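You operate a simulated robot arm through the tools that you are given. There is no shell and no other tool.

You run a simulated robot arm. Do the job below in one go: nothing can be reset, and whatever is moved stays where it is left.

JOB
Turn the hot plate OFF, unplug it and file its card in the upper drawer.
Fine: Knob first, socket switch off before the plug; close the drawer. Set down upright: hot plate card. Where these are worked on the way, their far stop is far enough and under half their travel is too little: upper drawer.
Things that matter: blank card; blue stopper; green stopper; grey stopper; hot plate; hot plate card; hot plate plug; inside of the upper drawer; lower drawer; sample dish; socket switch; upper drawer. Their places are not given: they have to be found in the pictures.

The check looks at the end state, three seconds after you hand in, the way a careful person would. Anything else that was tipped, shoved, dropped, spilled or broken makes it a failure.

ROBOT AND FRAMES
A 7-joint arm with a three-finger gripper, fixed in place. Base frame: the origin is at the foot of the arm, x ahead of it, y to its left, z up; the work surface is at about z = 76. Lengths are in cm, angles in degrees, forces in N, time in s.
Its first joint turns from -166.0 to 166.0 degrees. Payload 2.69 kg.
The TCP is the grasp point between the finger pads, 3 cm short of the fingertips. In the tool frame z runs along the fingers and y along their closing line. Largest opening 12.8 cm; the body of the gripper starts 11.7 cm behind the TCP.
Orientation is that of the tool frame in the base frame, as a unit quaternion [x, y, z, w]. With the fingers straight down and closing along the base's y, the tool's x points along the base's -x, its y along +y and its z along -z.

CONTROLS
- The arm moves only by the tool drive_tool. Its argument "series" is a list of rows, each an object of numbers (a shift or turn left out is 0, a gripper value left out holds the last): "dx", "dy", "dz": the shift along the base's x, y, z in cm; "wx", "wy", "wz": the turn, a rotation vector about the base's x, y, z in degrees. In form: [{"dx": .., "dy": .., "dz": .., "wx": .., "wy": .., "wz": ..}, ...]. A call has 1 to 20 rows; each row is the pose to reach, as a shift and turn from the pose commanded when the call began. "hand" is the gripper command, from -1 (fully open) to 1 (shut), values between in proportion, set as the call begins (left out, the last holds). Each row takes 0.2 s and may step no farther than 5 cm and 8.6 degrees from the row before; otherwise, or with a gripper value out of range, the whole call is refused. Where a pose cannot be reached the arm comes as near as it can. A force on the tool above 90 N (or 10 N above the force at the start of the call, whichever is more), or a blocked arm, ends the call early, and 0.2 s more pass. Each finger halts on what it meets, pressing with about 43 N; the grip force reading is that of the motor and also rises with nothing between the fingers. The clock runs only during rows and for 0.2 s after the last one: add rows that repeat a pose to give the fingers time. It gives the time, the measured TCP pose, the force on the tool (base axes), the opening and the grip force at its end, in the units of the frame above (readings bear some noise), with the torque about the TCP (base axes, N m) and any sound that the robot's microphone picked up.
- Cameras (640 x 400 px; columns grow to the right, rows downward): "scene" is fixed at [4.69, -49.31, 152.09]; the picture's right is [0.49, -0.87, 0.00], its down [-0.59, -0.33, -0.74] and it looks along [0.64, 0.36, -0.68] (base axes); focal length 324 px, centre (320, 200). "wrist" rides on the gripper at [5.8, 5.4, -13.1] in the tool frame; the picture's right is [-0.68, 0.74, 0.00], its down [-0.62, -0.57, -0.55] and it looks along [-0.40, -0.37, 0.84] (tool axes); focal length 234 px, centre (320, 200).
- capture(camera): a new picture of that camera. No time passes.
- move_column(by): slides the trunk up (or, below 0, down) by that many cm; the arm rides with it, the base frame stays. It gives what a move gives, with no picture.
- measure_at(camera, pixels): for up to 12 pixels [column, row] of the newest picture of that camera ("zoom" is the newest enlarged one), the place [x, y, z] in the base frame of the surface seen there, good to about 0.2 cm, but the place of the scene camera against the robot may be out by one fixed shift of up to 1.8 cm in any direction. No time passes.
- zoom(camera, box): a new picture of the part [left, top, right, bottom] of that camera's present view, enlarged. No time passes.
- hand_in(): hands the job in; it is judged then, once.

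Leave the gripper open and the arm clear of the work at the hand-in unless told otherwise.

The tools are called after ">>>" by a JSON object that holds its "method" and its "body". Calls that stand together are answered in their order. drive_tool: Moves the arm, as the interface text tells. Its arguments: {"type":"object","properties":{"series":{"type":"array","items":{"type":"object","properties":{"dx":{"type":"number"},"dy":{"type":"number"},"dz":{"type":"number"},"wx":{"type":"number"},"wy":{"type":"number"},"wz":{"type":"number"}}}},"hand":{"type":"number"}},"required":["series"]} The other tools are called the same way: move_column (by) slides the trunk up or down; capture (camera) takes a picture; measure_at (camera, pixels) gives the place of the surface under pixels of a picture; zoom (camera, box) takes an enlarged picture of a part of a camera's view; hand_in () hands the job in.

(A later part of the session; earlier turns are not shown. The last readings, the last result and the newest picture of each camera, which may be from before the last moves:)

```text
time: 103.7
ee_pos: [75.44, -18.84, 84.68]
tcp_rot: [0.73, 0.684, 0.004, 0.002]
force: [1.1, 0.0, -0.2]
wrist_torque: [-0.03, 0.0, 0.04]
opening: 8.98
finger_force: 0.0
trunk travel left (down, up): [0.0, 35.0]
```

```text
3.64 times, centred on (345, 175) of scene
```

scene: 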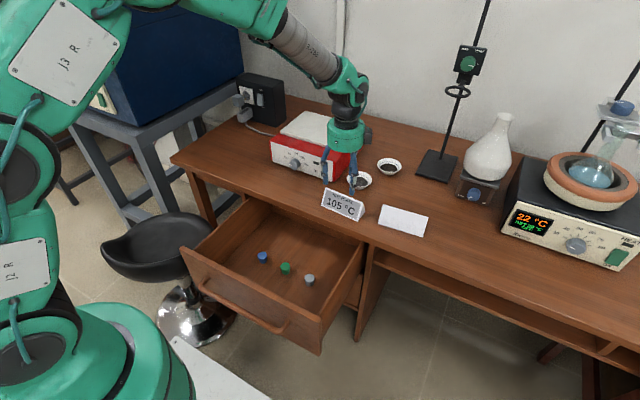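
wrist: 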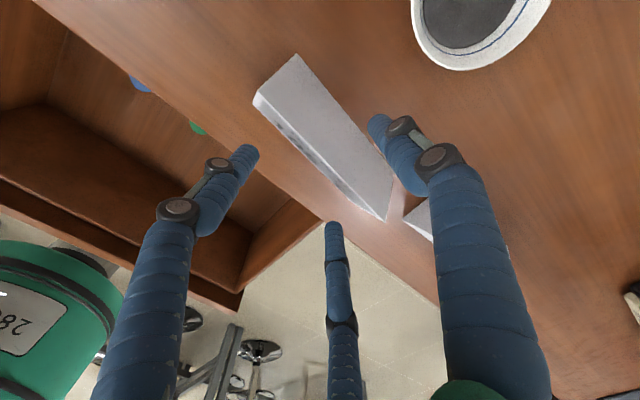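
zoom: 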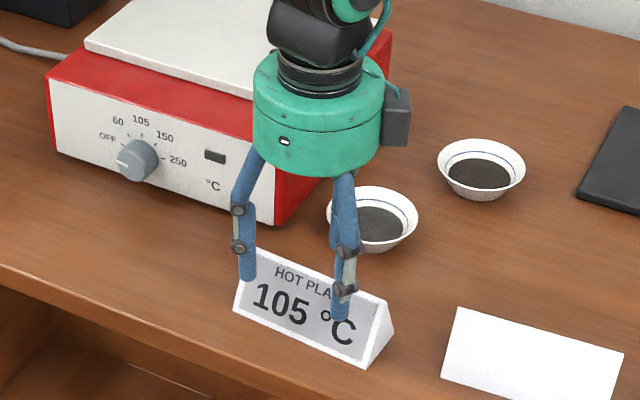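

>>> {"method": "measure_at", "body": {"camera": "wrist", "pixels": [[250, 150], [333, 226], [376, 120], [300, 60], [256, 100], [386, 218], [355, 145], [330, 175], [345, 195]]}}

```text
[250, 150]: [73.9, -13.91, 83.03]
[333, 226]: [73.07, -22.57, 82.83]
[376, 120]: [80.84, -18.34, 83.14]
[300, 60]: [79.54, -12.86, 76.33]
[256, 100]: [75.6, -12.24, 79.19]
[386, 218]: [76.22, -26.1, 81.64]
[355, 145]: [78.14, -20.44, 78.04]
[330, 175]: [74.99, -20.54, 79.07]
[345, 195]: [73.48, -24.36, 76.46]
```

Fingertips clear the card on both sides. I lower to TCP z≈79.4.

>>> {"method": "drive_tool", "body": {"series": [{"dz": -1.5}, {"dz": -3}, {"dz": -4.3}, {"dz": -5.2}, {"dz": -5.2}]}}

>>> {"method": "capture", "body": {"camera": "wrist"}}

>>> {"method": "zoom", "body": {"camera": "scene", "box": [290, 140, 400, 230]}}

```text
time: 104.9
ee_pos: [75.53, -18.88, 79.33]
tcp_rot: [0.73, 0.683, 0.002, 0.003]
force: [-0.2, 0.5, 0.2]
wrist_torque: [0.0, -0.03, 0.0]
opening: 8.98
finger_force: 0.1
trunk travel left (down, up): [0.0, 35.0]
```

```text
taken
```

wrist: 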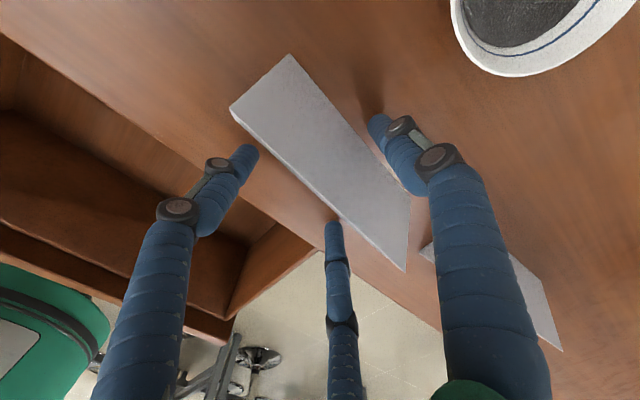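

```text
4.44 times, centred on (345, 185) of scene
```

zoom: 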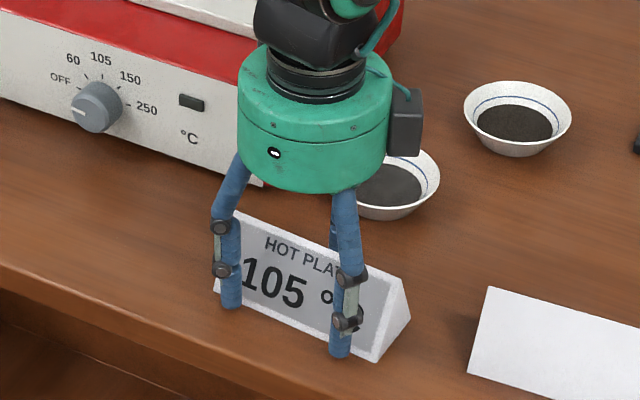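

The fingers straddle the card on front and back. I close to a moderate grip.

>>> {"method": "drive_tool", "body": {"series": [{"dx": 0}, {"dx": 0}, {"dx": 0}, {"dx": 0}], "hand": 0.4}}

>>> {"method": "capture", "body": {"camera": "wrist"}}

>>> {"method": "zoom", "body": {"camera": "scene", "box": [290, 140, 400, 230]}}

```text
time: 105.9
ee_pos: [75.52, -18.75, 79.45]
tcp_rot: [0.73, 0.683, 0.004, 0.004]
force: [-0.6, 0.1, 17.6]
wrist_torque: [-0.01, 0.03, -0.01]
opening: 6.68
finger_force: 43.1
trunk travel left (down, up): [0.0, 35.0]
```

```text
taken
```

wrist: 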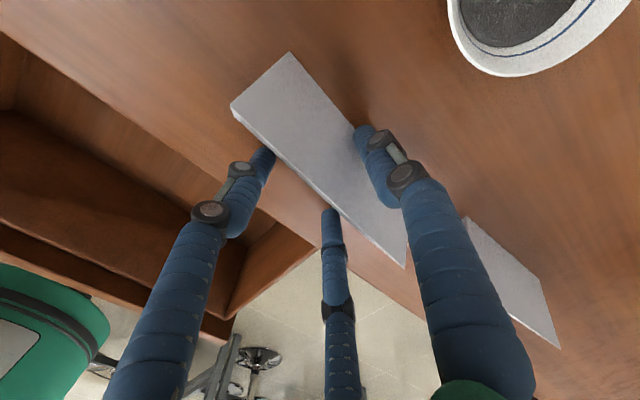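

```text
4.44 times, centred on (345, 185) of scene
```

zoom: 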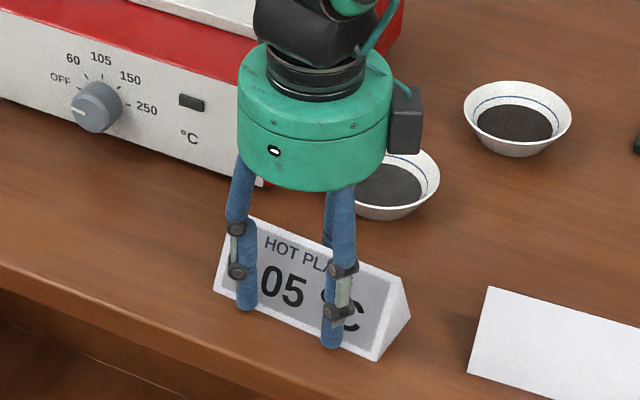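

Gripped low on both faces. I lift gently 1.5 cm and check that the card comes along.

>>> {"method": "drive_tool", "body": {"series": [{"dz": 0.3}, {"dz": 0.6}, {"dz": 1.0}, {"dz": 1.5}, {"dz": 1.5}]}}

>>> {"method": "capture", "body": {"camera": "wrist"}}

>>> {"method": "zoom", "body": {"camera": "scene", "box": [290, 140, 400, 230]}}

```text
time: 107.1
ee_pos: [75.45, -18.92, 80.86]
tcp_rot: [0.73, 0.683, 0.003, 0.004]
force: [-1.0, 0.2, 9.7]
wrist_torque: [0.06, 0.14, 0.01]
opening: 5.14
finger_force: 43.0
trunk travel left (down, up): [0.0, 35.0]
```

```text
taken
```

wrist: 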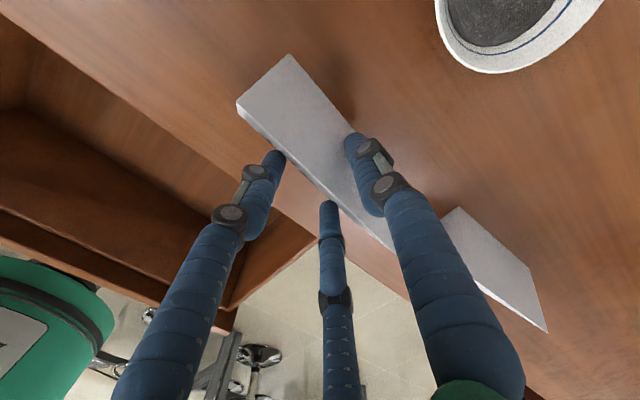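

```text
4.44 times, centred on (345, 185) of scene
```

zoom: 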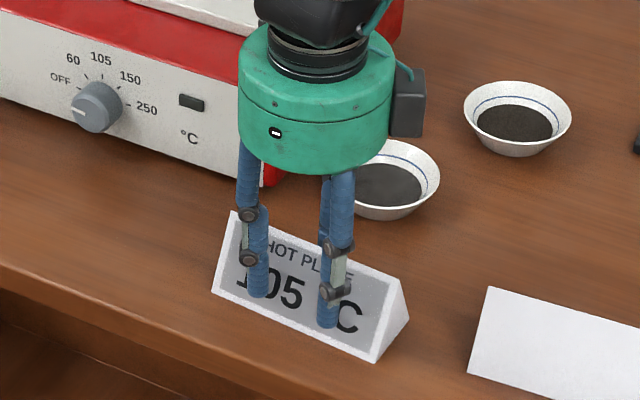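

The fingers only slid up the sloped faces and the card stayed on the desk, so friction is too low for a straight wedge grip. New plan: slide the card forward until its front base edge just overhangs the desk edge. Then I tilt the hand about 23° so the single finger lies flush on the back face and the two front fingers catch the front base edge from below. First I re-open and lower again.

>>> {"method": "drive_tool", "body": {"series": [{"dx": 0}, {"dx": 0}, {"dz": -0.7}, {"dz": -1.4}, {"dz": -1.4}], "hand": -0.4}}

>>> {"method": "capture", "body": {"camera": "wrist"}}

>>> {"method": "zoom", "body": {"camera": "scene", "box": [290, 140, 400, 230]}}

```text
time: 108.3
ee_pos: [75.4, -18.78, 79.47]
tcp_rot: [0.73, 0.683, 0.004, 0.003]
force: [-0.1, -0.3, -0.4]
wrist_torque: [0.0, -0.01, 0.0]
opening: 8.98
finger_force: 0.0
trunk travel left (down, up): [0.0, 35.0]
```

```text
taken
```

wrist: 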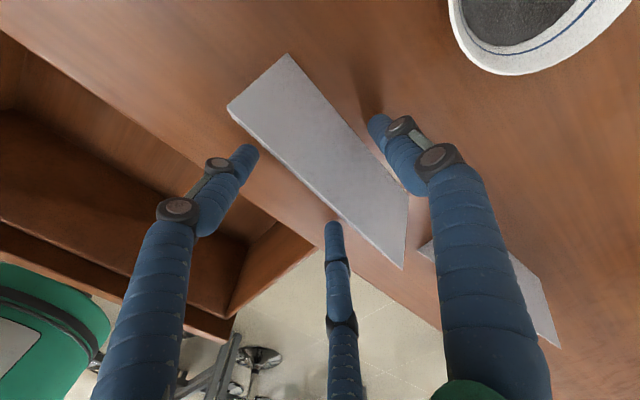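

```text
4.44 times, centred on (345, 185) of scene
```

zoom: 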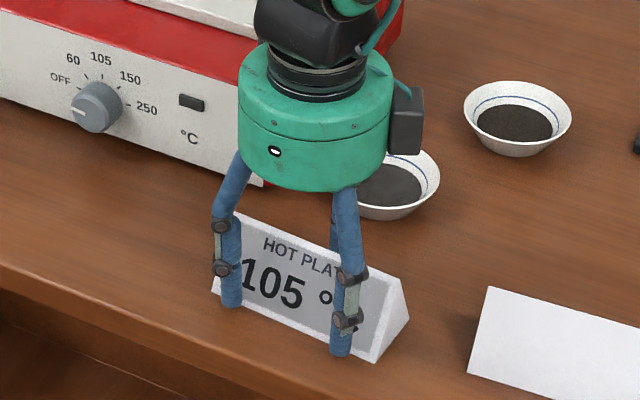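

Now I close to a loose cage (6.9 cm) and drag the card −x by 5.3 cm while straightening it +3.8°.

>>> {"method": "drive_tool", "body": {"series": [{"dx": 0}, {"dx": 0}, {"dx": -0.5, "wz": 0.4}, {"dx": -1.0, "wz": 0.8}, {"dx": -1.5, "wz": 1.2}, {"dx": -2.0, "wz": 1.6}, {"dx": -2.5, "wz": 2.0}, {"dx": -3.0, "wz": 2.4}, {"dx": -3.5, "wz": 2.8}, {"dx": -4.0, "wz": 3.2}, {"dx": -4.5, "wz": 3.6}, {"dx": -5.0, "wz": 3.8}, {"dx": -5.0, "wz": 3.8}], "hand": -0.08}}

>>> {"method": "capture", "body": {"camera": "wrist"}}

>>> {"method": "zoom", "body": {"camera": "scene", "box": [280, 140, 390, 230]}}

```text
time: 111.1
ee_pos: [70.42, -18.74, 79.41]
tcp_rot: [0.708, 0.707, 0.004, 0.002]
force: [0.1, 0.3, 7.9]
wrist_torque: [-0.01, 0.1, -0.01]
opening: 6.96
finger_force: 36.7
trunk travel left (down, up): [0.0, 35.0]
```

```text
taken
```

wrist: 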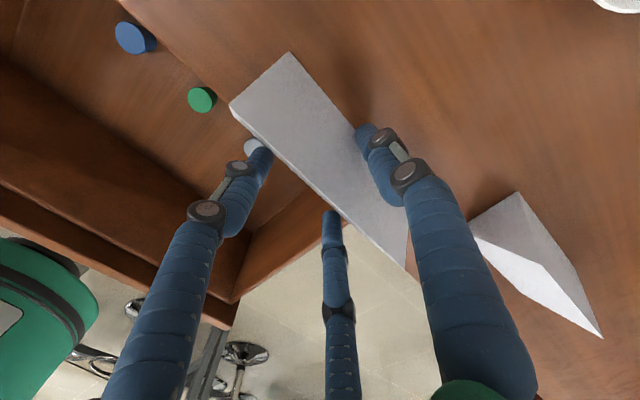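

```text
4.44 times, centred on (335, 185) of scene
```

zoom: 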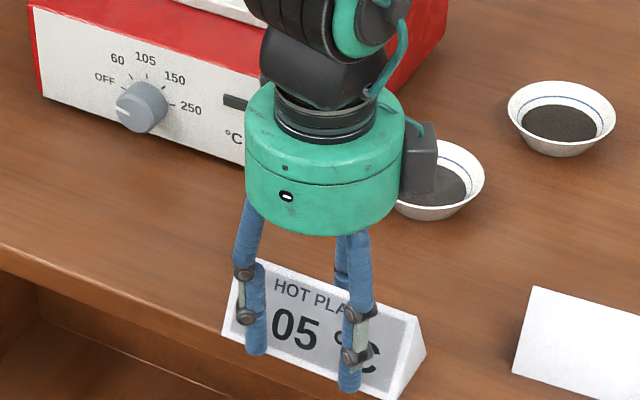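

The card moved along. I measure its present position relative to the desk edge.

>>> {"method": "measure_at", "body": {"camera": "wrist", "pixels": [[233, 105], [232, 112], [290, 55], [403, 262], [405, 270], [262, 135], [300, 172], [355, 218], [380, 250], [250, 90], [405, 225], [300, 130]]}}

>>> {"method": "zoom", "body": {"camera": "wrist", "box": [210, 40, 430, 290]}}

```text
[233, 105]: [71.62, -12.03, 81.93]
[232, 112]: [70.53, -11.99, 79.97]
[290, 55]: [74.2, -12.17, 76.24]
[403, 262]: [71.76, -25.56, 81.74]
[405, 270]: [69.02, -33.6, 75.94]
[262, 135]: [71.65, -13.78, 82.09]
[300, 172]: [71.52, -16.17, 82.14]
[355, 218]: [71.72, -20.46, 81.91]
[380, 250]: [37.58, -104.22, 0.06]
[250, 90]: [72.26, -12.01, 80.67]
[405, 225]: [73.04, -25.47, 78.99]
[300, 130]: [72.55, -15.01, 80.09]
```

```text
1.60 times, centred on (320, 165) of wrist
```

zoom: 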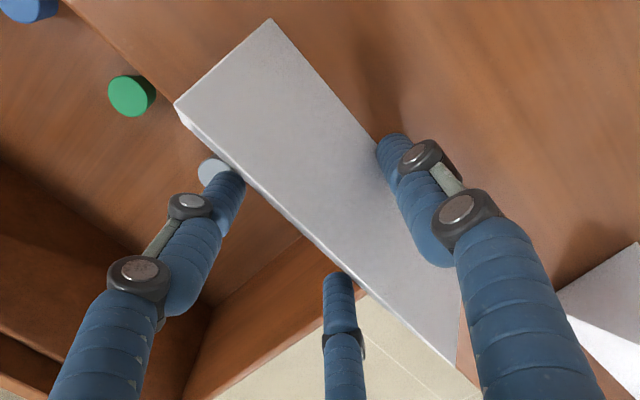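

The ridge is now at x≈71.6, aligned with y, so the front base edge is at about 69.0, right at the desk edge (69.0). I drag another 1.0 cm so it overhangs about 1 cm; the centre of mass stays well on the desk.

>>> {"method": "drive_tool", "body": {"series": [{"dx": -0.25}, {"dx": -0.5}, {"dx": -0.75}, {"dx": -1.0}, {"dx": -1.0}]}}

>>> {"method": "drive_tool", "body": {"series": [{"dx": 0}, {"dx": 0}, {"dx": 0}], "hand": -0.4}}

>>> {"method": "capture", "body": {"camera": "wrist"}}

>>> {"method": "measure_at", "body": {"camera": "wrist", "pixels": [[300, 172], [290, 55], [262, 135], [355, 218], [250, 150], [333, 226], [376, 120], [270, 60], [400, 225]]}}

```text
time: 112.3
ee_pos: [69.5, -18.76, 79.5]
tcp_rot: [0.708, 0.707, 0.003, 0.002]
force: [0.3, -0.2, 5.8]
wrist_torque: [0.0, 0.03, -0.01]
opening: 6.96
finger_force: 27.3
trunk travel left (down, up): [0.0, 35.0]
```

```text
time: 113.1
ee_pos: [69.35, -18.87, 79.33]
tcp_rot: [0.707, 0.707, 0.003, 0.002]
force: [-0.3, 0.3, -0.4]
wrist_torque: [0.0, 0.03, -0.01]
opening: 8.96
finger_force: 0.1
trunk travel left (down, up): [0.0, 35.0]
```

```text
taken
```

wrist: 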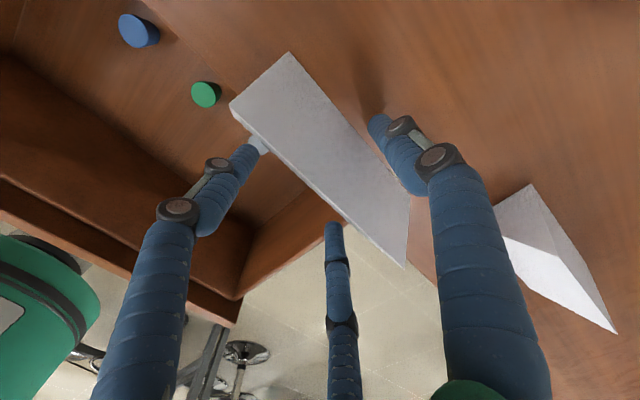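

```text
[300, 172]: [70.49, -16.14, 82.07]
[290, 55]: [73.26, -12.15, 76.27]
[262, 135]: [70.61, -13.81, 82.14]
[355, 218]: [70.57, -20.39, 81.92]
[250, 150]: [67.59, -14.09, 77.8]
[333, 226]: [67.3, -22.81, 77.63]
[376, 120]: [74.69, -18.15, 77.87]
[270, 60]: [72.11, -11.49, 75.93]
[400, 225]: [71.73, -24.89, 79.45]
```

The front base edge is at about x=67.95, overhanging 1 cm, and the card stands steady. Now I lift straight up, tilt the hand 23° (pointing forward-down), and go to the pre-grasp at (64.9, −18.8, 86.6).

>>> {"method": "drive_tool", "body": {"series": [{"dz": 3}, {"dz": 6}, {"dz": 9.5}, {"dx": -1.5, "dz": 9.5, "wy": -7.6}, {"dx": -3, "dz": 8.5, "wy": -15.3}, {"dx": -4.4, "dz": 7.2, "wy": -22.9}, {"dx": -4.4, "dz": 7.2, "wy": -22.9}], "hand": -0.5}}

>>> {"method": "capture", "body": {"camera": "wrist"}}

>>> {"method": "zoom", "body": {"camera": "scene", "box": [260, 130, 390, 240]}}

```text
time: 114.7
ee_pos: [65.13, -18.85, 86.67]
tcp_rot: [0.693, 0.692, 0.144, 0.144]
force: [0.6, -0.3, -0.1]
wrist_torque: [0.0, 0.02, -0.03]
opening: 9.57
finger_force: 0.1
trunk travel left (down, up): [0.0, 35.0]
```

```text
taken
```

wrist: 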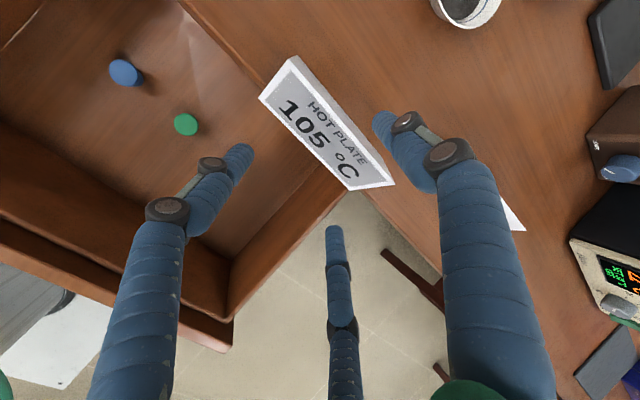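

```text
3.64 times, centred on (325, 185) of scene
```

zoom: 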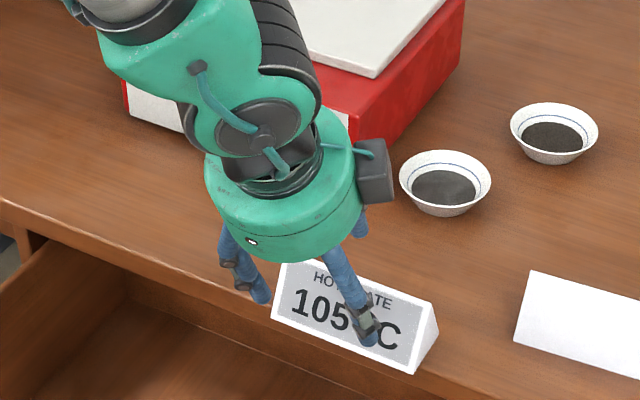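

I measure the card's front bottom edge, ridge and the fingertips from here.

>>> {"method": "zoom", "body": {"camera": "wrist", "box": [220, 40, 420, 250]}}

>>> {"method": "measure_at", "body": {"camera": "wrist", "pixels": [[261, 97], [302, 146], [347, 189], [293, 58], [340, 118], [391, 182], [300, 110], [246, 150], [333, 230], [382, 118], [380, 205], [250, 85]]}}

```text
1.90 times, centred on (320, 145) of wrist
```

zoom: 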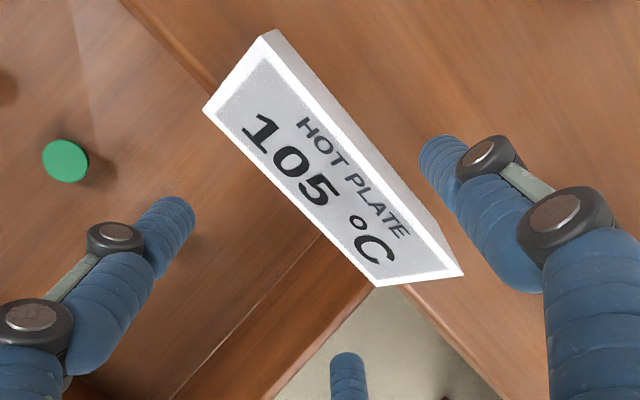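

```text
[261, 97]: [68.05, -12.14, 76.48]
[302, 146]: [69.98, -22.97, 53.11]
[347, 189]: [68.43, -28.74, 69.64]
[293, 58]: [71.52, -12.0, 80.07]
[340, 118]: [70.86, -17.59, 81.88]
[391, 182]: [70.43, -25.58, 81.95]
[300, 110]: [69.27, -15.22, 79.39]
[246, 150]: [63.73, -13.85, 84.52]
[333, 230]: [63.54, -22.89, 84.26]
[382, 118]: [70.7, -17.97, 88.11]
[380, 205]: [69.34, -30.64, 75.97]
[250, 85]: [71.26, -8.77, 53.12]
```

Everything matches the plan: the front bottom edge is at x≈67.9 and the fingers are parallel to the faces. I slide down along the tool axis to the target (68.64, −18.85, 77.65).

>>> {"method": "drive_tool", "body": {"series": [{"dx": -0.28, "dz": -0.33}, {"dx": 0.68, "dz": -2.5}, {"dx": 1.63, "dz": -4.7}, {"dx": 2.58, "dz": -6.85}, {"dx": 2.58, "dz": -6.85}]}}

>>> {"method": "capture", "body": {"camera": "wrist"}}

>>> {"method": "zoom", "body": {"camera": "scene", "box": [270, 140, 390, 240]}}

```text
time: 115.9
ee_pos: [67.69, -18.77, 79.91]
tcp_rot: [0.692, 0.693, 0.144, 0.143]
force: [0.0, 0.4, -1.4]
wrist_torque: [0.02, 0.03, 0.0]
opening: 9.61
finger_force: 0.1
trunk travel left (down, up): [0.0, 35.0]
```

```text
taken
```

wrist: 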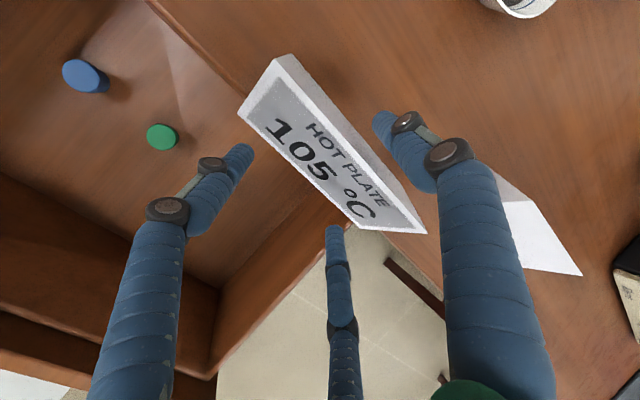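

```text
4.00 times, centred on (330, 190) of scene
```

zoom: 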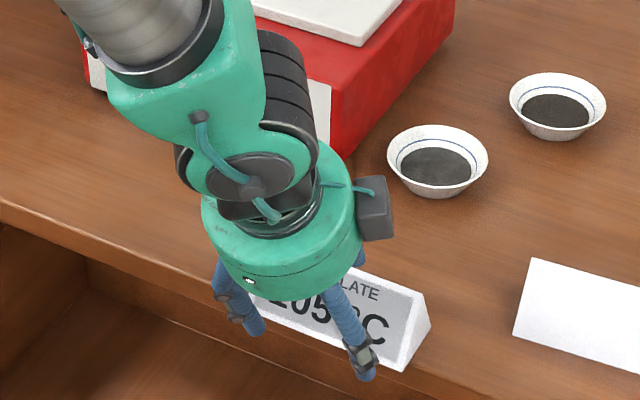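

On line. I continue the last 2.4 cm along the axis.

>>> {"method": "drive_tool", "body": {"series": [{"dx": 0.35, "dz": -0.8}, {"dx": 0.7, "dz": -1.6}, {"dx": 0.98, "dz": -2.25}, {"dx": 0.98, "dz": -2.25}]}}

>>> {"method": "capture", "body": {"camera": "wrist"}}

>>> {"method": "measure_at", "body": {"camera": "wrist", "pixels": [[246, 150], [250, 158], [333, 228], [335, 238], [382, 118], [330, 105], [265, 115], [300, 150]]}}

>>> {"method": "zoom", "body": {"camera": "scene", "box": [270, 140, 390, 240]}}

```text
time: 116.9
ee_pos: [68.6, -18.87, 77.59]
tcp_rot: [0.692, 0.693, 0.144, 0.143]
force: [0.4, 0.1, 0.0]
wrist_torque: [-0.01, 0.0, 0.01]
opening: 9.58
finger_force: 0.1
trunk travel left (down, up): [0.0, 35.0]
```

```text
taken
```

wrist: 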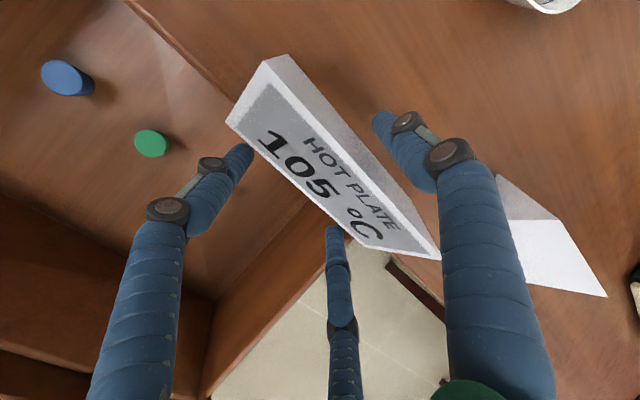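

```text
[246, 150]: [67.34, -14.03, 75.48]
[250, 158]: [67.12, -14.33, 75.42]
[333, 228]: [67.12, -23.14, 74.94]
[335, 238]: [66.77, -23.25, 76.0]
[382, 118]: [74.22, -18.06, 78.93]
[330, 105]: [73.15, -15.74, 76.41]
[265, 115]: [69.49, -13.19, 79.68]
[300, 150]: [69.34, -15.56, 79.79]
```

```text
4.00 times, centred on (330, 190) of scene
```

zoom: 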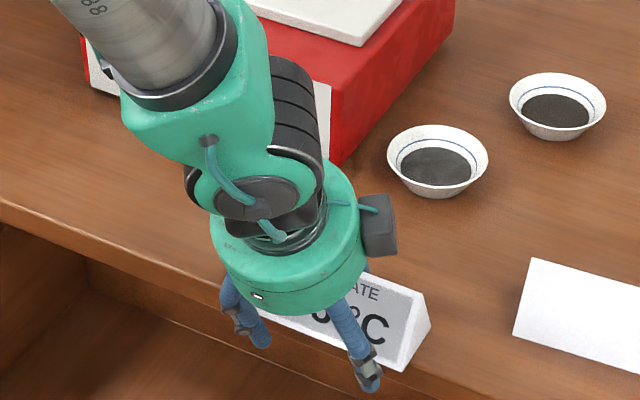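

The front fingertips are just below the card's base edge in front of the desk and the rear finger is behind the back face, with no contact forces. I close onto the card.

>>> {"method": "drive_tool", "body": {"series": [{"dx": 0}, {"dx": 0}, {"dx": 0}, {"dx": 0}], "hand": 0.1}}

>>> {"method": "capture", "body": {"camera": "wrist"}}

>>> {"method": "zoom", "body": {"camera": "scene", "box": [270, 140, 390, 240]}}

```text
time: 117.9
ee_pos: [68.65, -18.78, 77.52]
tcp_rot: [0.692, 0.692, 0.144, 0.144]
force: [1.7, -0.7, 4.7]
wrist_torque: [0.0, -0.23, -0.03]
opening: 6.86
finger_force: 43.1
trunk travel left (down, up): [0.0, 35.0]
```

```text
taken
```

wrist: 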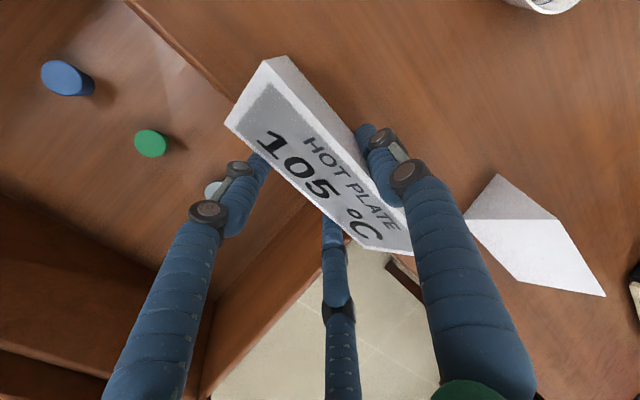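

```text
4.00 times, centred on (330, 190) of scene
```

zoom: 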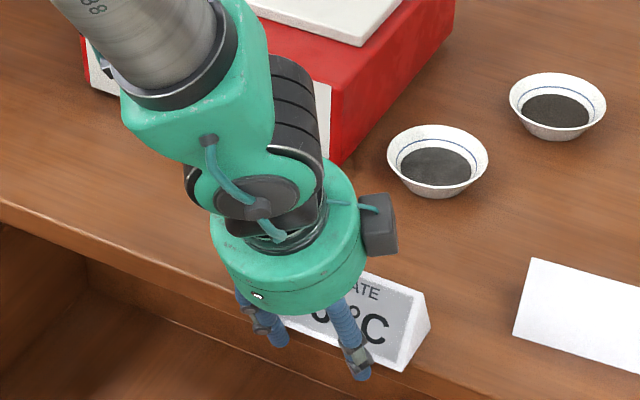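

Contact as computed (opening 6.86). I lift gently 1 cm to test.

>>> {"method": "drive_tool", "body": {"series": [{"dz": 0.25}, {"dz": 0.5}, {"dz": 0.75}, {"dz": 1.0}, {"dz": 1.0}]}}

>>> {"method": "capture", "body": {"camera": "wrist"}}

>>> {"method": "zoom", "body": {"camera": "scene", "box": [270, 140, 390, 240]}}

```text
time: 119.1
ee_pos: [68.58, -18.86, 78.52]
tcp_rot: [0.693, 0.692, 0.143, 0.144]
force: [0.6, 0.3, 0.4]
wrist_torque: [0.0, 0.01, -0.03]
opening: 7.08
finger_force: 42.7
trunk travel left (down, up): [0.0, 35.0]
```

```text
taken
```

wrist: 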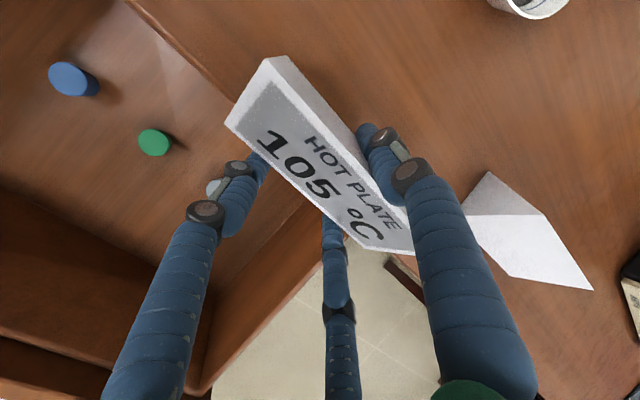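

```text
4.00 times, centred on (330, 190) of scene
```

zoom: 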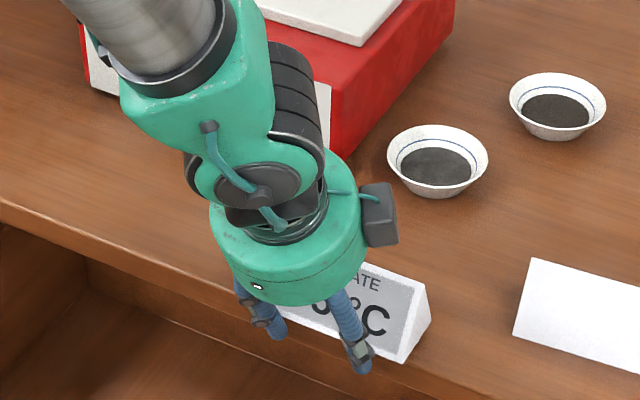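

The card keeps its place in the hand's view while the background shifts, so it is lifted. I raise 4 cm more and confirm.

>>> {"method": "drive_tool", "body": {"series": [{"dz": 1}, {"dz": 2}, {"dz": 3}, {"dz": 4}, {"dz": 4}]}}

>>> {"method": "capture", "body": {"camera": "wrist"}}

>>> {"method": "capture", "body": {"camera": "scene"}}

>>> {"method": "measure_at", "body": {"camera": "wrist", "pixels": [[228, 125], [290, 58], [270, 62], [330, 105], [350, 140], [410, 250], [365, 250], [300, 150], [320, 125]]}}

```text
time: 120.3
ee_pos: [68.68, -18.75, 82.59]
tcp_rot: [0.693, 0.692, 0.144, 0.144]
force: [-0.2, -0.4, 0.0]
wrist_torque: [-0.01, 0.01, 0.01]
opening: 6.87
finger_force: 42.8
trunk travel left (down, up): [0.0, 35.0]
```

```text
taken
```

wrist: 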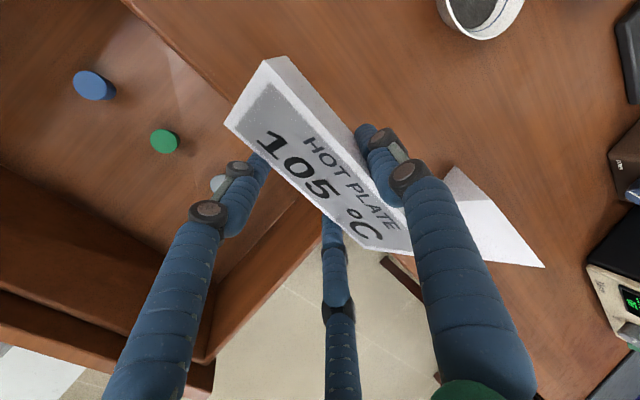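

```text
taken
```

scene: 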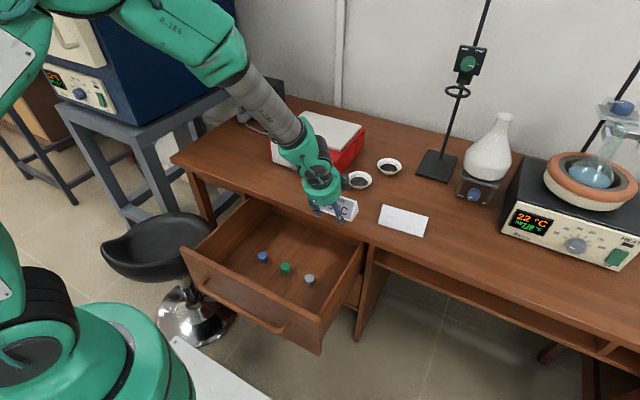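

```text
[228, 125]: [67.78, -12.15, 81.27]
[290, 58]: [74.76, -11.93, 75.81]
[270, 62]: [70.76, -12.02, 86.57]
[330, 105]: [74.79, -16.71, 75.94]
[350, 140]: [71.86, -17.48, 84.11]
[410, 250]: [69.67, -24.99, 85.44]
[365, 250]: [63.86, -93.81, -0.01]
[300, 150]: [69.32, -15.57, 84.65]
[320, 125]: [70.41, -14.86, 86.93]
```

The card is firmly held upright, with its base about 1.55 cm below the TCP. I'll place it in the drawer's free left part (y 7–12, beside the stoppers) with its axis along x. First I raise to z≈92, then carry it to (51.5, 8) while turning +90°.

>>> {"method": "drive_tool", "body": {"series": [{"dz": 2}, {"dz": 4.5}, {"dz": 7}, {"dz": 9.5}, {"dx": -1.5, "dy": 2.2, "dz": 9.5, "wz": 7.5}, {"dx": -3, "dy": 4.4, "dz": 9.5, "wz": 15}, {"dx": -4.5, "dy": 6.6, "dz": 9.5, "wz": 22.5}, {"dx": -6, "dy": 8.9, "dz": 9.5, "wz": 30}, {"dx": -7.5, "dy": 11.1, "dz": 9.5, "wz": 37.5}, {"dx": -9, "dy": 13.4, "dz": 9.5, "wz": 45}, {"dx": -9, "dy": 13.4, "dz": 9.5, "wz": 45}]}}

>>> {"method": "capture", "body": {"camera": "wrist"}}

>>> {"method": "capture", "body": {"camera": "scene"}}

```text
time: 122.7
ee_pos: [59.65, -5.4, 91.84]
tcp_rot: [0.374, 0.905, 0.187, 0.076]
force: [0.3, -1.0, -0.4]
wrist_torque: [-0.01, 0.01, 0.0]
opening: 6.84
finger_force: 42.6
trunk travel left (down, up): [0.0, 35.0]
```

```text
taken
```

wrist: 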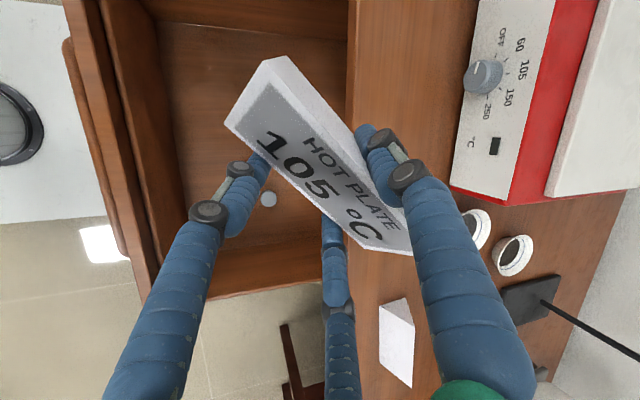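

```text
taken
```

scene: 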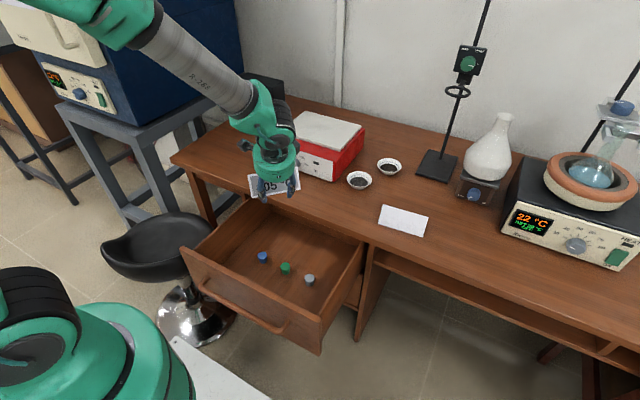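

The grip is stable. I continue the second half of the move and turn.

>>> {"method": "drive_tool", "body": {"series": [{"dx": -1.4, "dy": 2.2, "wz": 7.5}, {"dx": -2.8, "dy": 4.4, "wz": 15}, {"dx": -4.2, "dy": 6.6, "wz": 22.5}, {"dx": -5.6, "dy": 8.9, "wz": 30}, {"dx": -7, "dy": 11.1, "wz": 37.5}, {"dx": -8.15, "dy": 13.4, "wz": 45}, {"dx": -8.15, "dy": 13.4, "wz": 45}]}}

>>> {"method": "capture", "body": {"camera": "wrist"}}

>>> {"method": "capture", "body": {"camera": "scene"}}

```text
time: 124.3
ee_pos: [51.52, 7.89, 92.05]
tcp_rot: [-0.001, 0.979, 0.203, -0.001]
force: [0.0, -0.1, -0.3]
wrist_torque: [0.01, 0.01, 0.0]
opening: 6.83
finger_force: 43.3
trunk travel left (down, up): [0.0, 35.0]
```

```text
taken
```

wrist: 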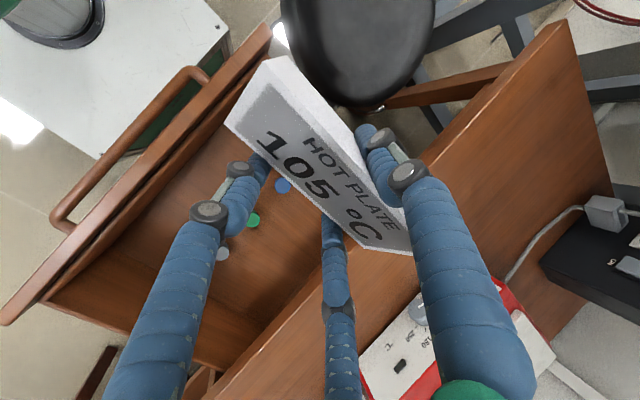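

```text
taken
```

scene: 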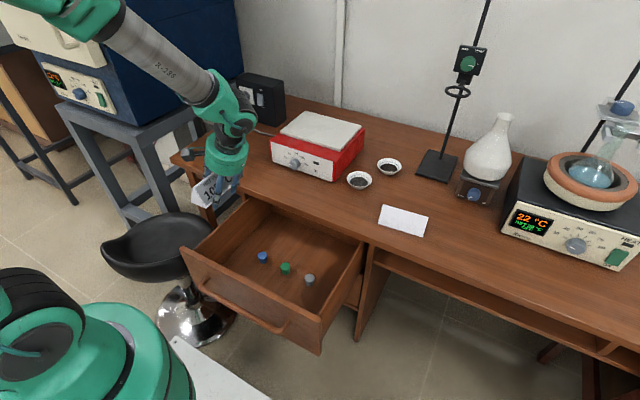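

Over the free left part of the drawer with the card upright. I lower straight down to z≈66 first and check.

>>> {"method": "drive_tool", "body": {"series": [{"dz": -4}, {"dz": -8}, {"dz": -12}, {"dz": -16}, {"dz": -20}, {"dz": -24}, {"dz": -26}, {"dz": -26}]}}

>>> {"method": "capture", "body": {"camera": "wrist"}}

>>> {"method": "capture", "body": {"camera": "scene"}}

>>> {"method": "zoom", "body": {"camera": "scene", "box": [160, 150, 380, 340]}}

```text
time: 126.1
ee_pos: [51.46, 8.0, 66.1]
tcp_rot: [0.0, 0.979, 0.202, 0.0]
force: [-0.2, -0.1, 0.1]
wrist_torque: [0.01, -0.02, 0.01]
opening: 6.8
finger_force: 42.8
trunk travel left (down, up): [0.0, 35.0]
```

```text
taken
```

wrist: 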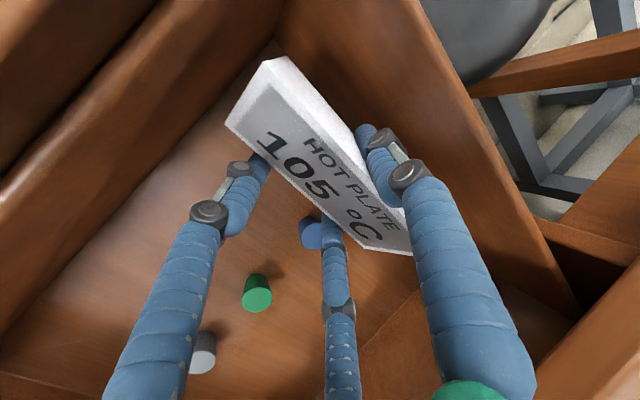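

```text
taken
```

scene: 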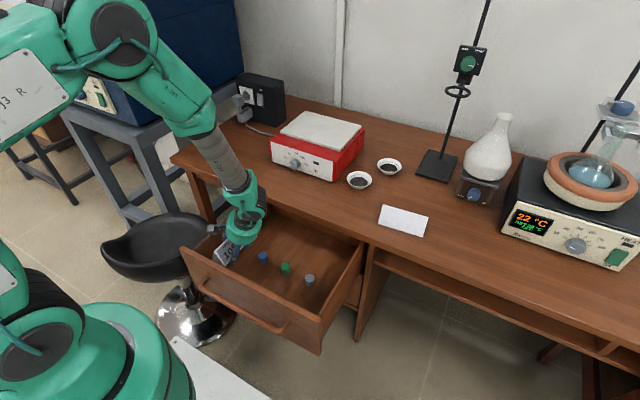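

```text
2.11 times, centred on (270, 245) of scene
```

zoom: 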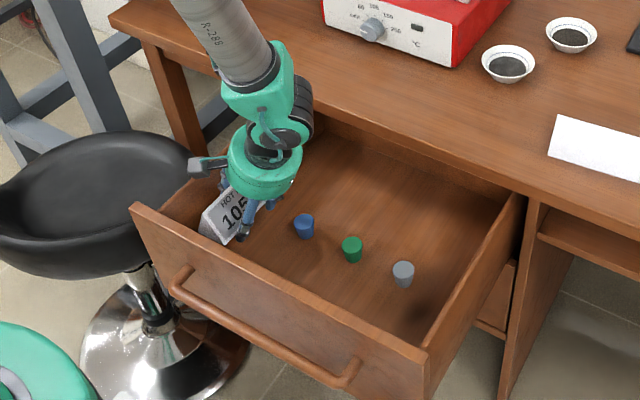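

I measure the blue stopper, the left wall and card corners to be sure of clearances during the final lowering.

>>> {"method": "measure_at", "body": {"camera": "wrist", "pixels": [[309, 232], [303, 222], [318, 240], [257, 295], [350, 60], [440, 150], [228, 124], [272, 60], [405, 250], [250, 60], [331, 218], [390, 30]]}}

```text
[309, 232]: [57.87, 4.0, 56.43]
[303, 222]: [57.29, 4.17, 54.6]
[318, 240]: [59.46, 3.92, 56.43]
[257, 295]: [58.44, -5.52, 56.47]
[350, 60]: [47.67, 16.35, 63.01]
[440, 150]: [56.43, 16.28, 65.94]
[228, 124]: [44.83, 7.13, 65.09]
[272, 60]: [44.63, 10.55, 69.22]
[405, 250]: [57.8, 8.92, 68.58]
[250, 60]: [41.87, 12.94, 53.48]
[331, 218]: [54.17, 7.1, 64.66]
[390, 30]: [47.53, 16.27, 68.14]
```

Clearances are fine (wall y=16.3, blue stopper at x≥57.3, y≤5). I shift slightly (−0.6 x, +0.3 y) and lower to z≈57.2.

>>> {"method": "drive_tool", "body": {"series": [{"dx": -0.6, "dy": 0.3, "dz": -1.5}, {"dx": -0.6, "dy": 0.3, "dz": -3.5}, {"dx": -0.6, "dy": 0.3, "dz": -5.5}, {"dx": -0.6, "dy": 0.3, "dz": -7.5}, {"dx": -0.6, "dy": 0.3, "dz": -8.9}, {"dx": -0.6, "dy": 0.3, "dz": -8.9}]}}

>>> {"method": "capture", "body": {"camera": "wrist"}}

>>> {"method": "zoom", "body": {"camera": "scene", "box": [160, 150, 380, 340]}}

```text
time: 127.5
ee_pos: [50.9, 8.33, 57.14]
tcp_rot: [0.0, 0.979, 0.203, 0.0]
force: [0.5, -0.7, -1.3]
wrist_torque: [0.0, 0.0, -0.01]
opening: 6.78
finger_force: 42.5
trunk travel left (down, up): [0.0, 35.0]
```

```text
taken
```

wrist: 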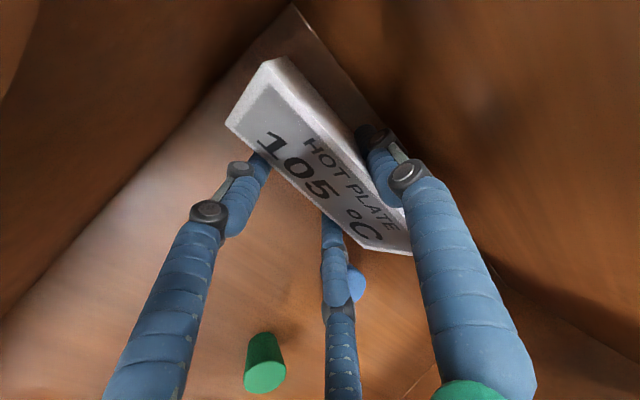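

```text
2.11 times, centred on (270, 245) of scene
```

zoom: 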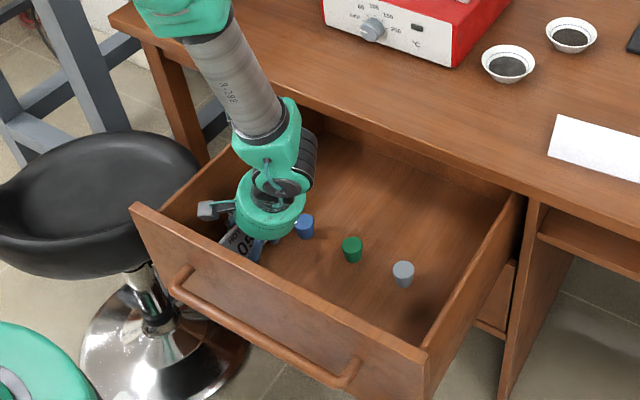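

>>> {"method": "measure_at", "body": {"camera": "wrist", "pixels": [[357, 283], [360, 275], [330, 225], [333, 250], [228, 124], [365, 248], [300, 280], [240, 200], [345, 245], [310, 215], [262, 160]]}}

```text
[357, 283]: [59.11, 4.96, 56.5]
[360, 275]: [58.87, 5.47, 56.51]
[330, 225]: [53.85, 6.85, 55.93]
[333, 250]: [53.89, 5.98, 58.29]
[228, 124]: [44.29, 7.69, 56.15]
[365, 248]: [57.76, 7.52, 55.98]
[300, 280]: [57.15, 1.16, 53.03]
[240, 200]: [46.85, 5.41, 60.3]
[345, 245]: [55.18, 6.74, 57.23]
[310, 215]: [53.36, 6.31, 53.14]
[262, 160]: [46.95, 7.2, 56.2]
```

Stopper clearance is good (its edge x≥57.3 and my finger ≤56.4 even opened). The base is about 2.5 cm above the floor. I lower in small steps until first touch.

>>> {"method": "drive_tool", "body": {"series": [{"dz": -0.3}, {"dz": -0.6}, {"dz": -0.8}, {"dz": -0.8}]}}

>>> {"method": "drive_tool", "body": {"series": [{"dz": -0.2}, {"dz": -0.4}, {"dz": -0.4}]}}

>>> {"method": "drive_tool", "body": {"series": [{"dz": -0.2}, {"dz": -0.3}, {"dz": -0.3}]}}

```text
time: 128.5
ee_pos: [51.08, 8.22, 56.81]
tcp_rot: [-0.001, 0.979, 0.203, 0.002]
force: [0.6, -1.5, 86.8]
wrist_torque: [-1.4, 2.26, 0.9]
opening: 6.8
finger_force: 43.0
trunk travel left (down, up): [0.0, 35.0]
```

```text
time: 128.8
ee_pos: [51.63, 8.37, 56.84]
tcp_rot: [-0.002, 0.979, 0.203, 0.007]
force: [1.1, -4.3, 39.6]
wrist_torque: [-0.73, 1.36, 0.4]
opening: 6.79
finger_force: 42.9
trunk travel left (down, up): [0.0, 35.0]
stopped in row 1: the force on the tool passed its limit at 104 N (the readings are from after the stop); the commanded pose is now the measured one
```

```text
time: 129.4
ee_pos: [52.04, 8.12, 57.01]
tcp_rot: [-0.002, 0.979, 0.204, 0.009]
force: [0.9, -4.5, 34.6]
wrist_torque: [-0.66, 1.21, 0.26]
opening: 6.83
finger_force: 43.1
trunk travel left (down, up): [0.0, 35.0]
stopped in row 2: the force on the tool passed its limit at 96 N (the readings are from after the stop); the commanded pose is now the measured one
```

The front fingertip touched the drawer floor earlier than estimated (TCP z≈56.9) and the hand crept +1 cm in x. I raise 0.5 to unload and look.

>>> {"method": "drive_tool", "body": {"series": [{"dz": 0.3}, {"dz": 0.5}, {"dz": 0.5}]}}

>>> {"method": "capture", "body": {"camera": "wrist"}}

>>> {"method": "zoom", "body": {"camera": "scene", "box": [160, 150, 380, 340]}}

```text
time: 130.2
ee_pos: [51.79, 8.3, 57.13]
tcp_rot: [-0.002, 0.979, 0.203, 0.005]
force: [-0.2, -0.1, 0.0]
wrist_torque: [-0.02, 0.0, 0.02]
opening: 6.78
finger_force: 43.5
trunk travel left (down, up): [0.0, 35.0]
```

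```text
taken
```

wrist: 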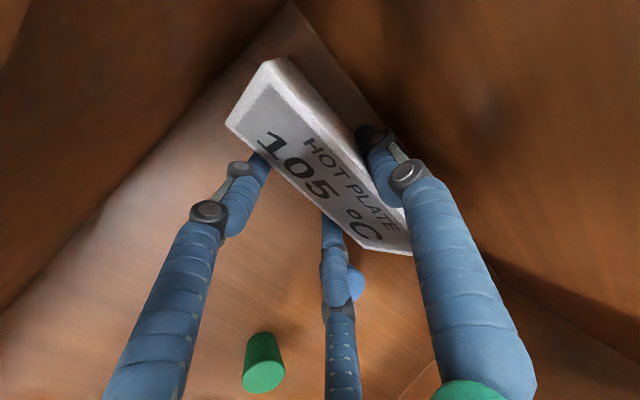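

```text
2.11 times, centred on (270, 245) of scene
```

zoom: 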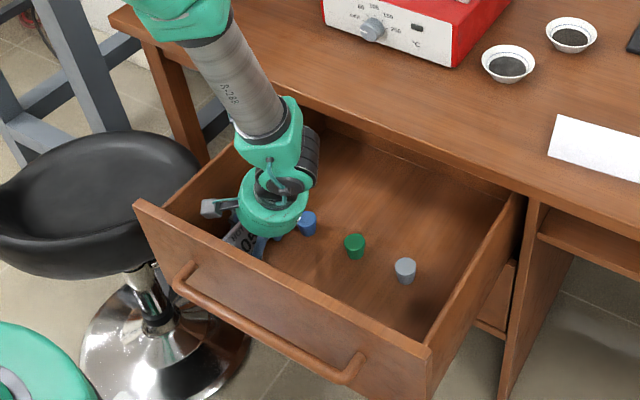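

Touching the floor nudged the drawer +0.9 cm along with the hand; the stoppers still stand. Fingertips reach well below the card's base, so I'll set it down more gently. I rotate the hand to vertical so the card's rear base edge touches the floor first, then open gradually so the front edge slides down. First I raise 0.5, shift −0.8 in y, and rotate −23.4° about x.

>>> {"method": "drive_tool", "body": {"series": [{"dy": -0.4, "dz": 0.5}, {"dy": -0.8, "dz": 0.7}, {"dy": -0.8, "dz": 0.7, "wx": -5}, {"dy": -0.8, "dz": 0.7, "wx": -10}, {"dy": -0.8, "dz": 0.7, "wx": -15}, {"dy": -0.8, "dz": 0.7, "wx": -20}, {"dy": -0.8, "dz": 0.7, "wx": -23.4}, {"dy": -0.8, "dz": 0.7, "wx": -23.4}]}}

>>> {"method": "capture", "body": {"camera": "wrist"}}

>>> {"method": "measure_at", "body": {"camera": "wrist", "pixels": [[228, 124], [270, 62], [290, 60], [365, 248], [410, 250], [360, 285], [310, 215], [330, 225], [440, 120]]}}

>>> {"method": "zoom", "body": {"camera": "scene", "box": [160, 150, 380, 340]}}

```text
time: 132.0
ee_pos: [51.81, 7.5, 57.81]
tcp_rot: [-0.003, 1.0, 0.002, 0.005]
force: [0.2, 0.7, 0.6]
wrist_torque: [0.0, 0.01, -0.01]
opening: 6.83
finger_force: 43.4
trunk travel left (down, up): [0.0, 35.0]
```

```text
taken
```

wrist: 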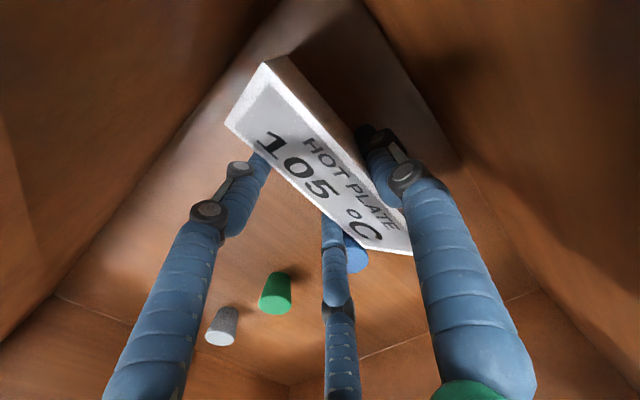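

```text
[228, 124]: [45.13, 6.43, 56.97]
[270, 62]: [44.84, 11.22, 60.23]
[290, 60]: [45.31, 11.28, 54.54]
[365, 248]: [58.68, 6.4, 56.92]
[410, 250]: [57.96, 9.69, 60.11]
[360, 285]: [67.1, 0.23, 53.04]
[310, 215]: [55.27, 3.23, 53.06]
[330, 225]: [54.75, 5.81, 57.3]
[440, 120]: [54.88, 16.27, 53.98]
```

```text
2.11 times, centred on (270, 245) of scene
```

zoom: 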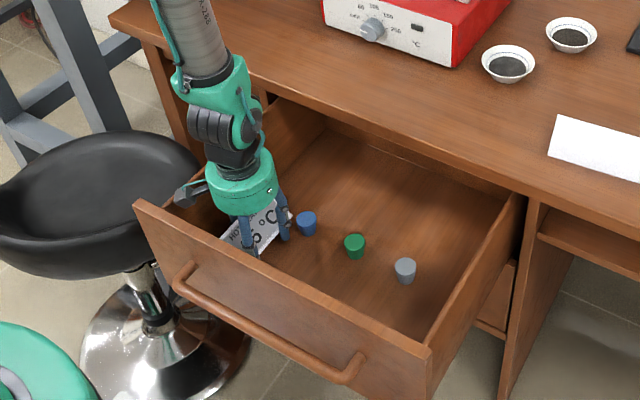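

As planned: the rear base edge is at z≈54.5 (lowest), the front edge at 56.6, card tilted 23°. I lower about 1.1 cm, then creep until first touch.

>>> {"method": "drive_tool", "body": {"series": [{"dz": -0.4}, {"dz": -0.8}, {"dz": -1.0}, {"dz": -1.0}]}}

>>> {"method": "drive_tool", "body": {"series": [{"dz": -0.1}, {"dz": -0.2}]}}

```text
time: 133.0
ee_pos: [51.58, 7.56, 56.99]
tcp_rot: [-0.002, 1.0, 0.001, 0.005]
force: [0.1, 0.6, -1.2]
wrist_torque: [0.03, -0.01, 0.01]
opening: 6.8
finger_force: 43.0
trunk travel left (down, up): [0.0, 35.0]
```

```text
time: 133.6
ee_pos: [51.73, 7.5, 56.71]
tcp_rot: [-0.003, 1.0, 0.001, 0.005]
force: [-0.3, -0.2, 0.6]
wrist_torque: [-0.05, 0.01, 0.0]
opening: 6.8
finger_force: 43.1
trunk travel left (down, up): [0.0, 35.0]
```

>>> {"method": "drive_tool", "body": {"series": [{"dz": -0.1}, {"dz": -0.15}]}}

>>> {"method": "drive_tool", "body": {"series": [{"dz": -0.08}, {"dz": -0.12}]}}

```text
time: 134.2
ee_pos: [51.74, 7.56, 56.53]
tcp_rot: [-0.003, 1.0, 0.001, 0.006]
force: [-0.1, 0.0, 0.3]
wrist_torque: [0.03, 0.01, -0.03]
opening: 6.78
finger_force: 42.9
trunk travel left (down, up): [0.0, 35.0]
```

```text
time: 134.8
ee_pos: [51.76, 7.55, 56.54]
tcp_rot: [-0.002, 1.0, 0.002, 0.006]
force: [-0.1, -0.8, 6.7]
wrist_torque: [0.26, 0.42, -0.06]
opening: 6.79
finger_force: 43.2
trunk travel left (down, up): [0.0, 35.0]
```

The rear base edge now rests on the floor (6.7 N, at +y side as expected). I open in small increments so the front edge slides down gently.

>>> {"method": "drive_tool", "body": {"series": [{"dx": 0}, {"dx": 0}], "hand": -0.078}}

>>> {"method": "drive_tool", "body": {"series": [{"dx": 0}, {"dx": 0}], "hand": -0.11}}

>>> {"method": "capture", "body": {"camera": "wrist"}}

```text
time: 135.4
ee_pos: [51.65, 7.58, 56.51]
tcp_rot: [-0.003, 1.0, 0.001, 0.005]
force: [0.2, -0.4, -0.2]
wrist_torque: [0.0, 0.0, 0.0]
opening: 7.08
finger_force: 1.1
trunk travel left (down, up): [0.0, 35.0]
```

```text
time: 136.0
ee_pos: [51.69, 7.49, 56.33]
tcp_rot: [-0.003, 1.0, 0.001, 0.005]
force: [0.5, -0.9, 0.3]
wrist_torque: [-0.02, -0.03, -0.02]
opening: 7.2
finger_force: 1.3
trunk travel left (down, up): [0.0, 35.0]
```

```text
taken
```

wrist: 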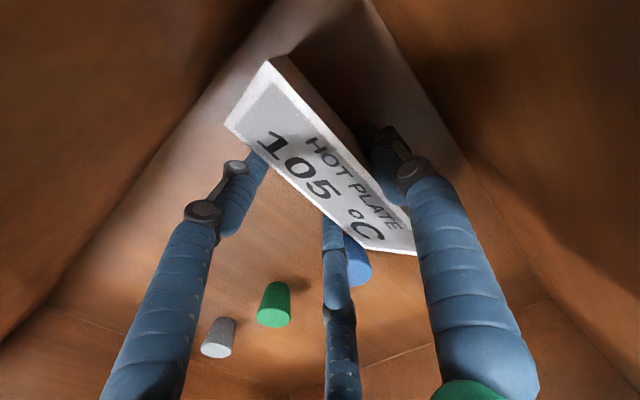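

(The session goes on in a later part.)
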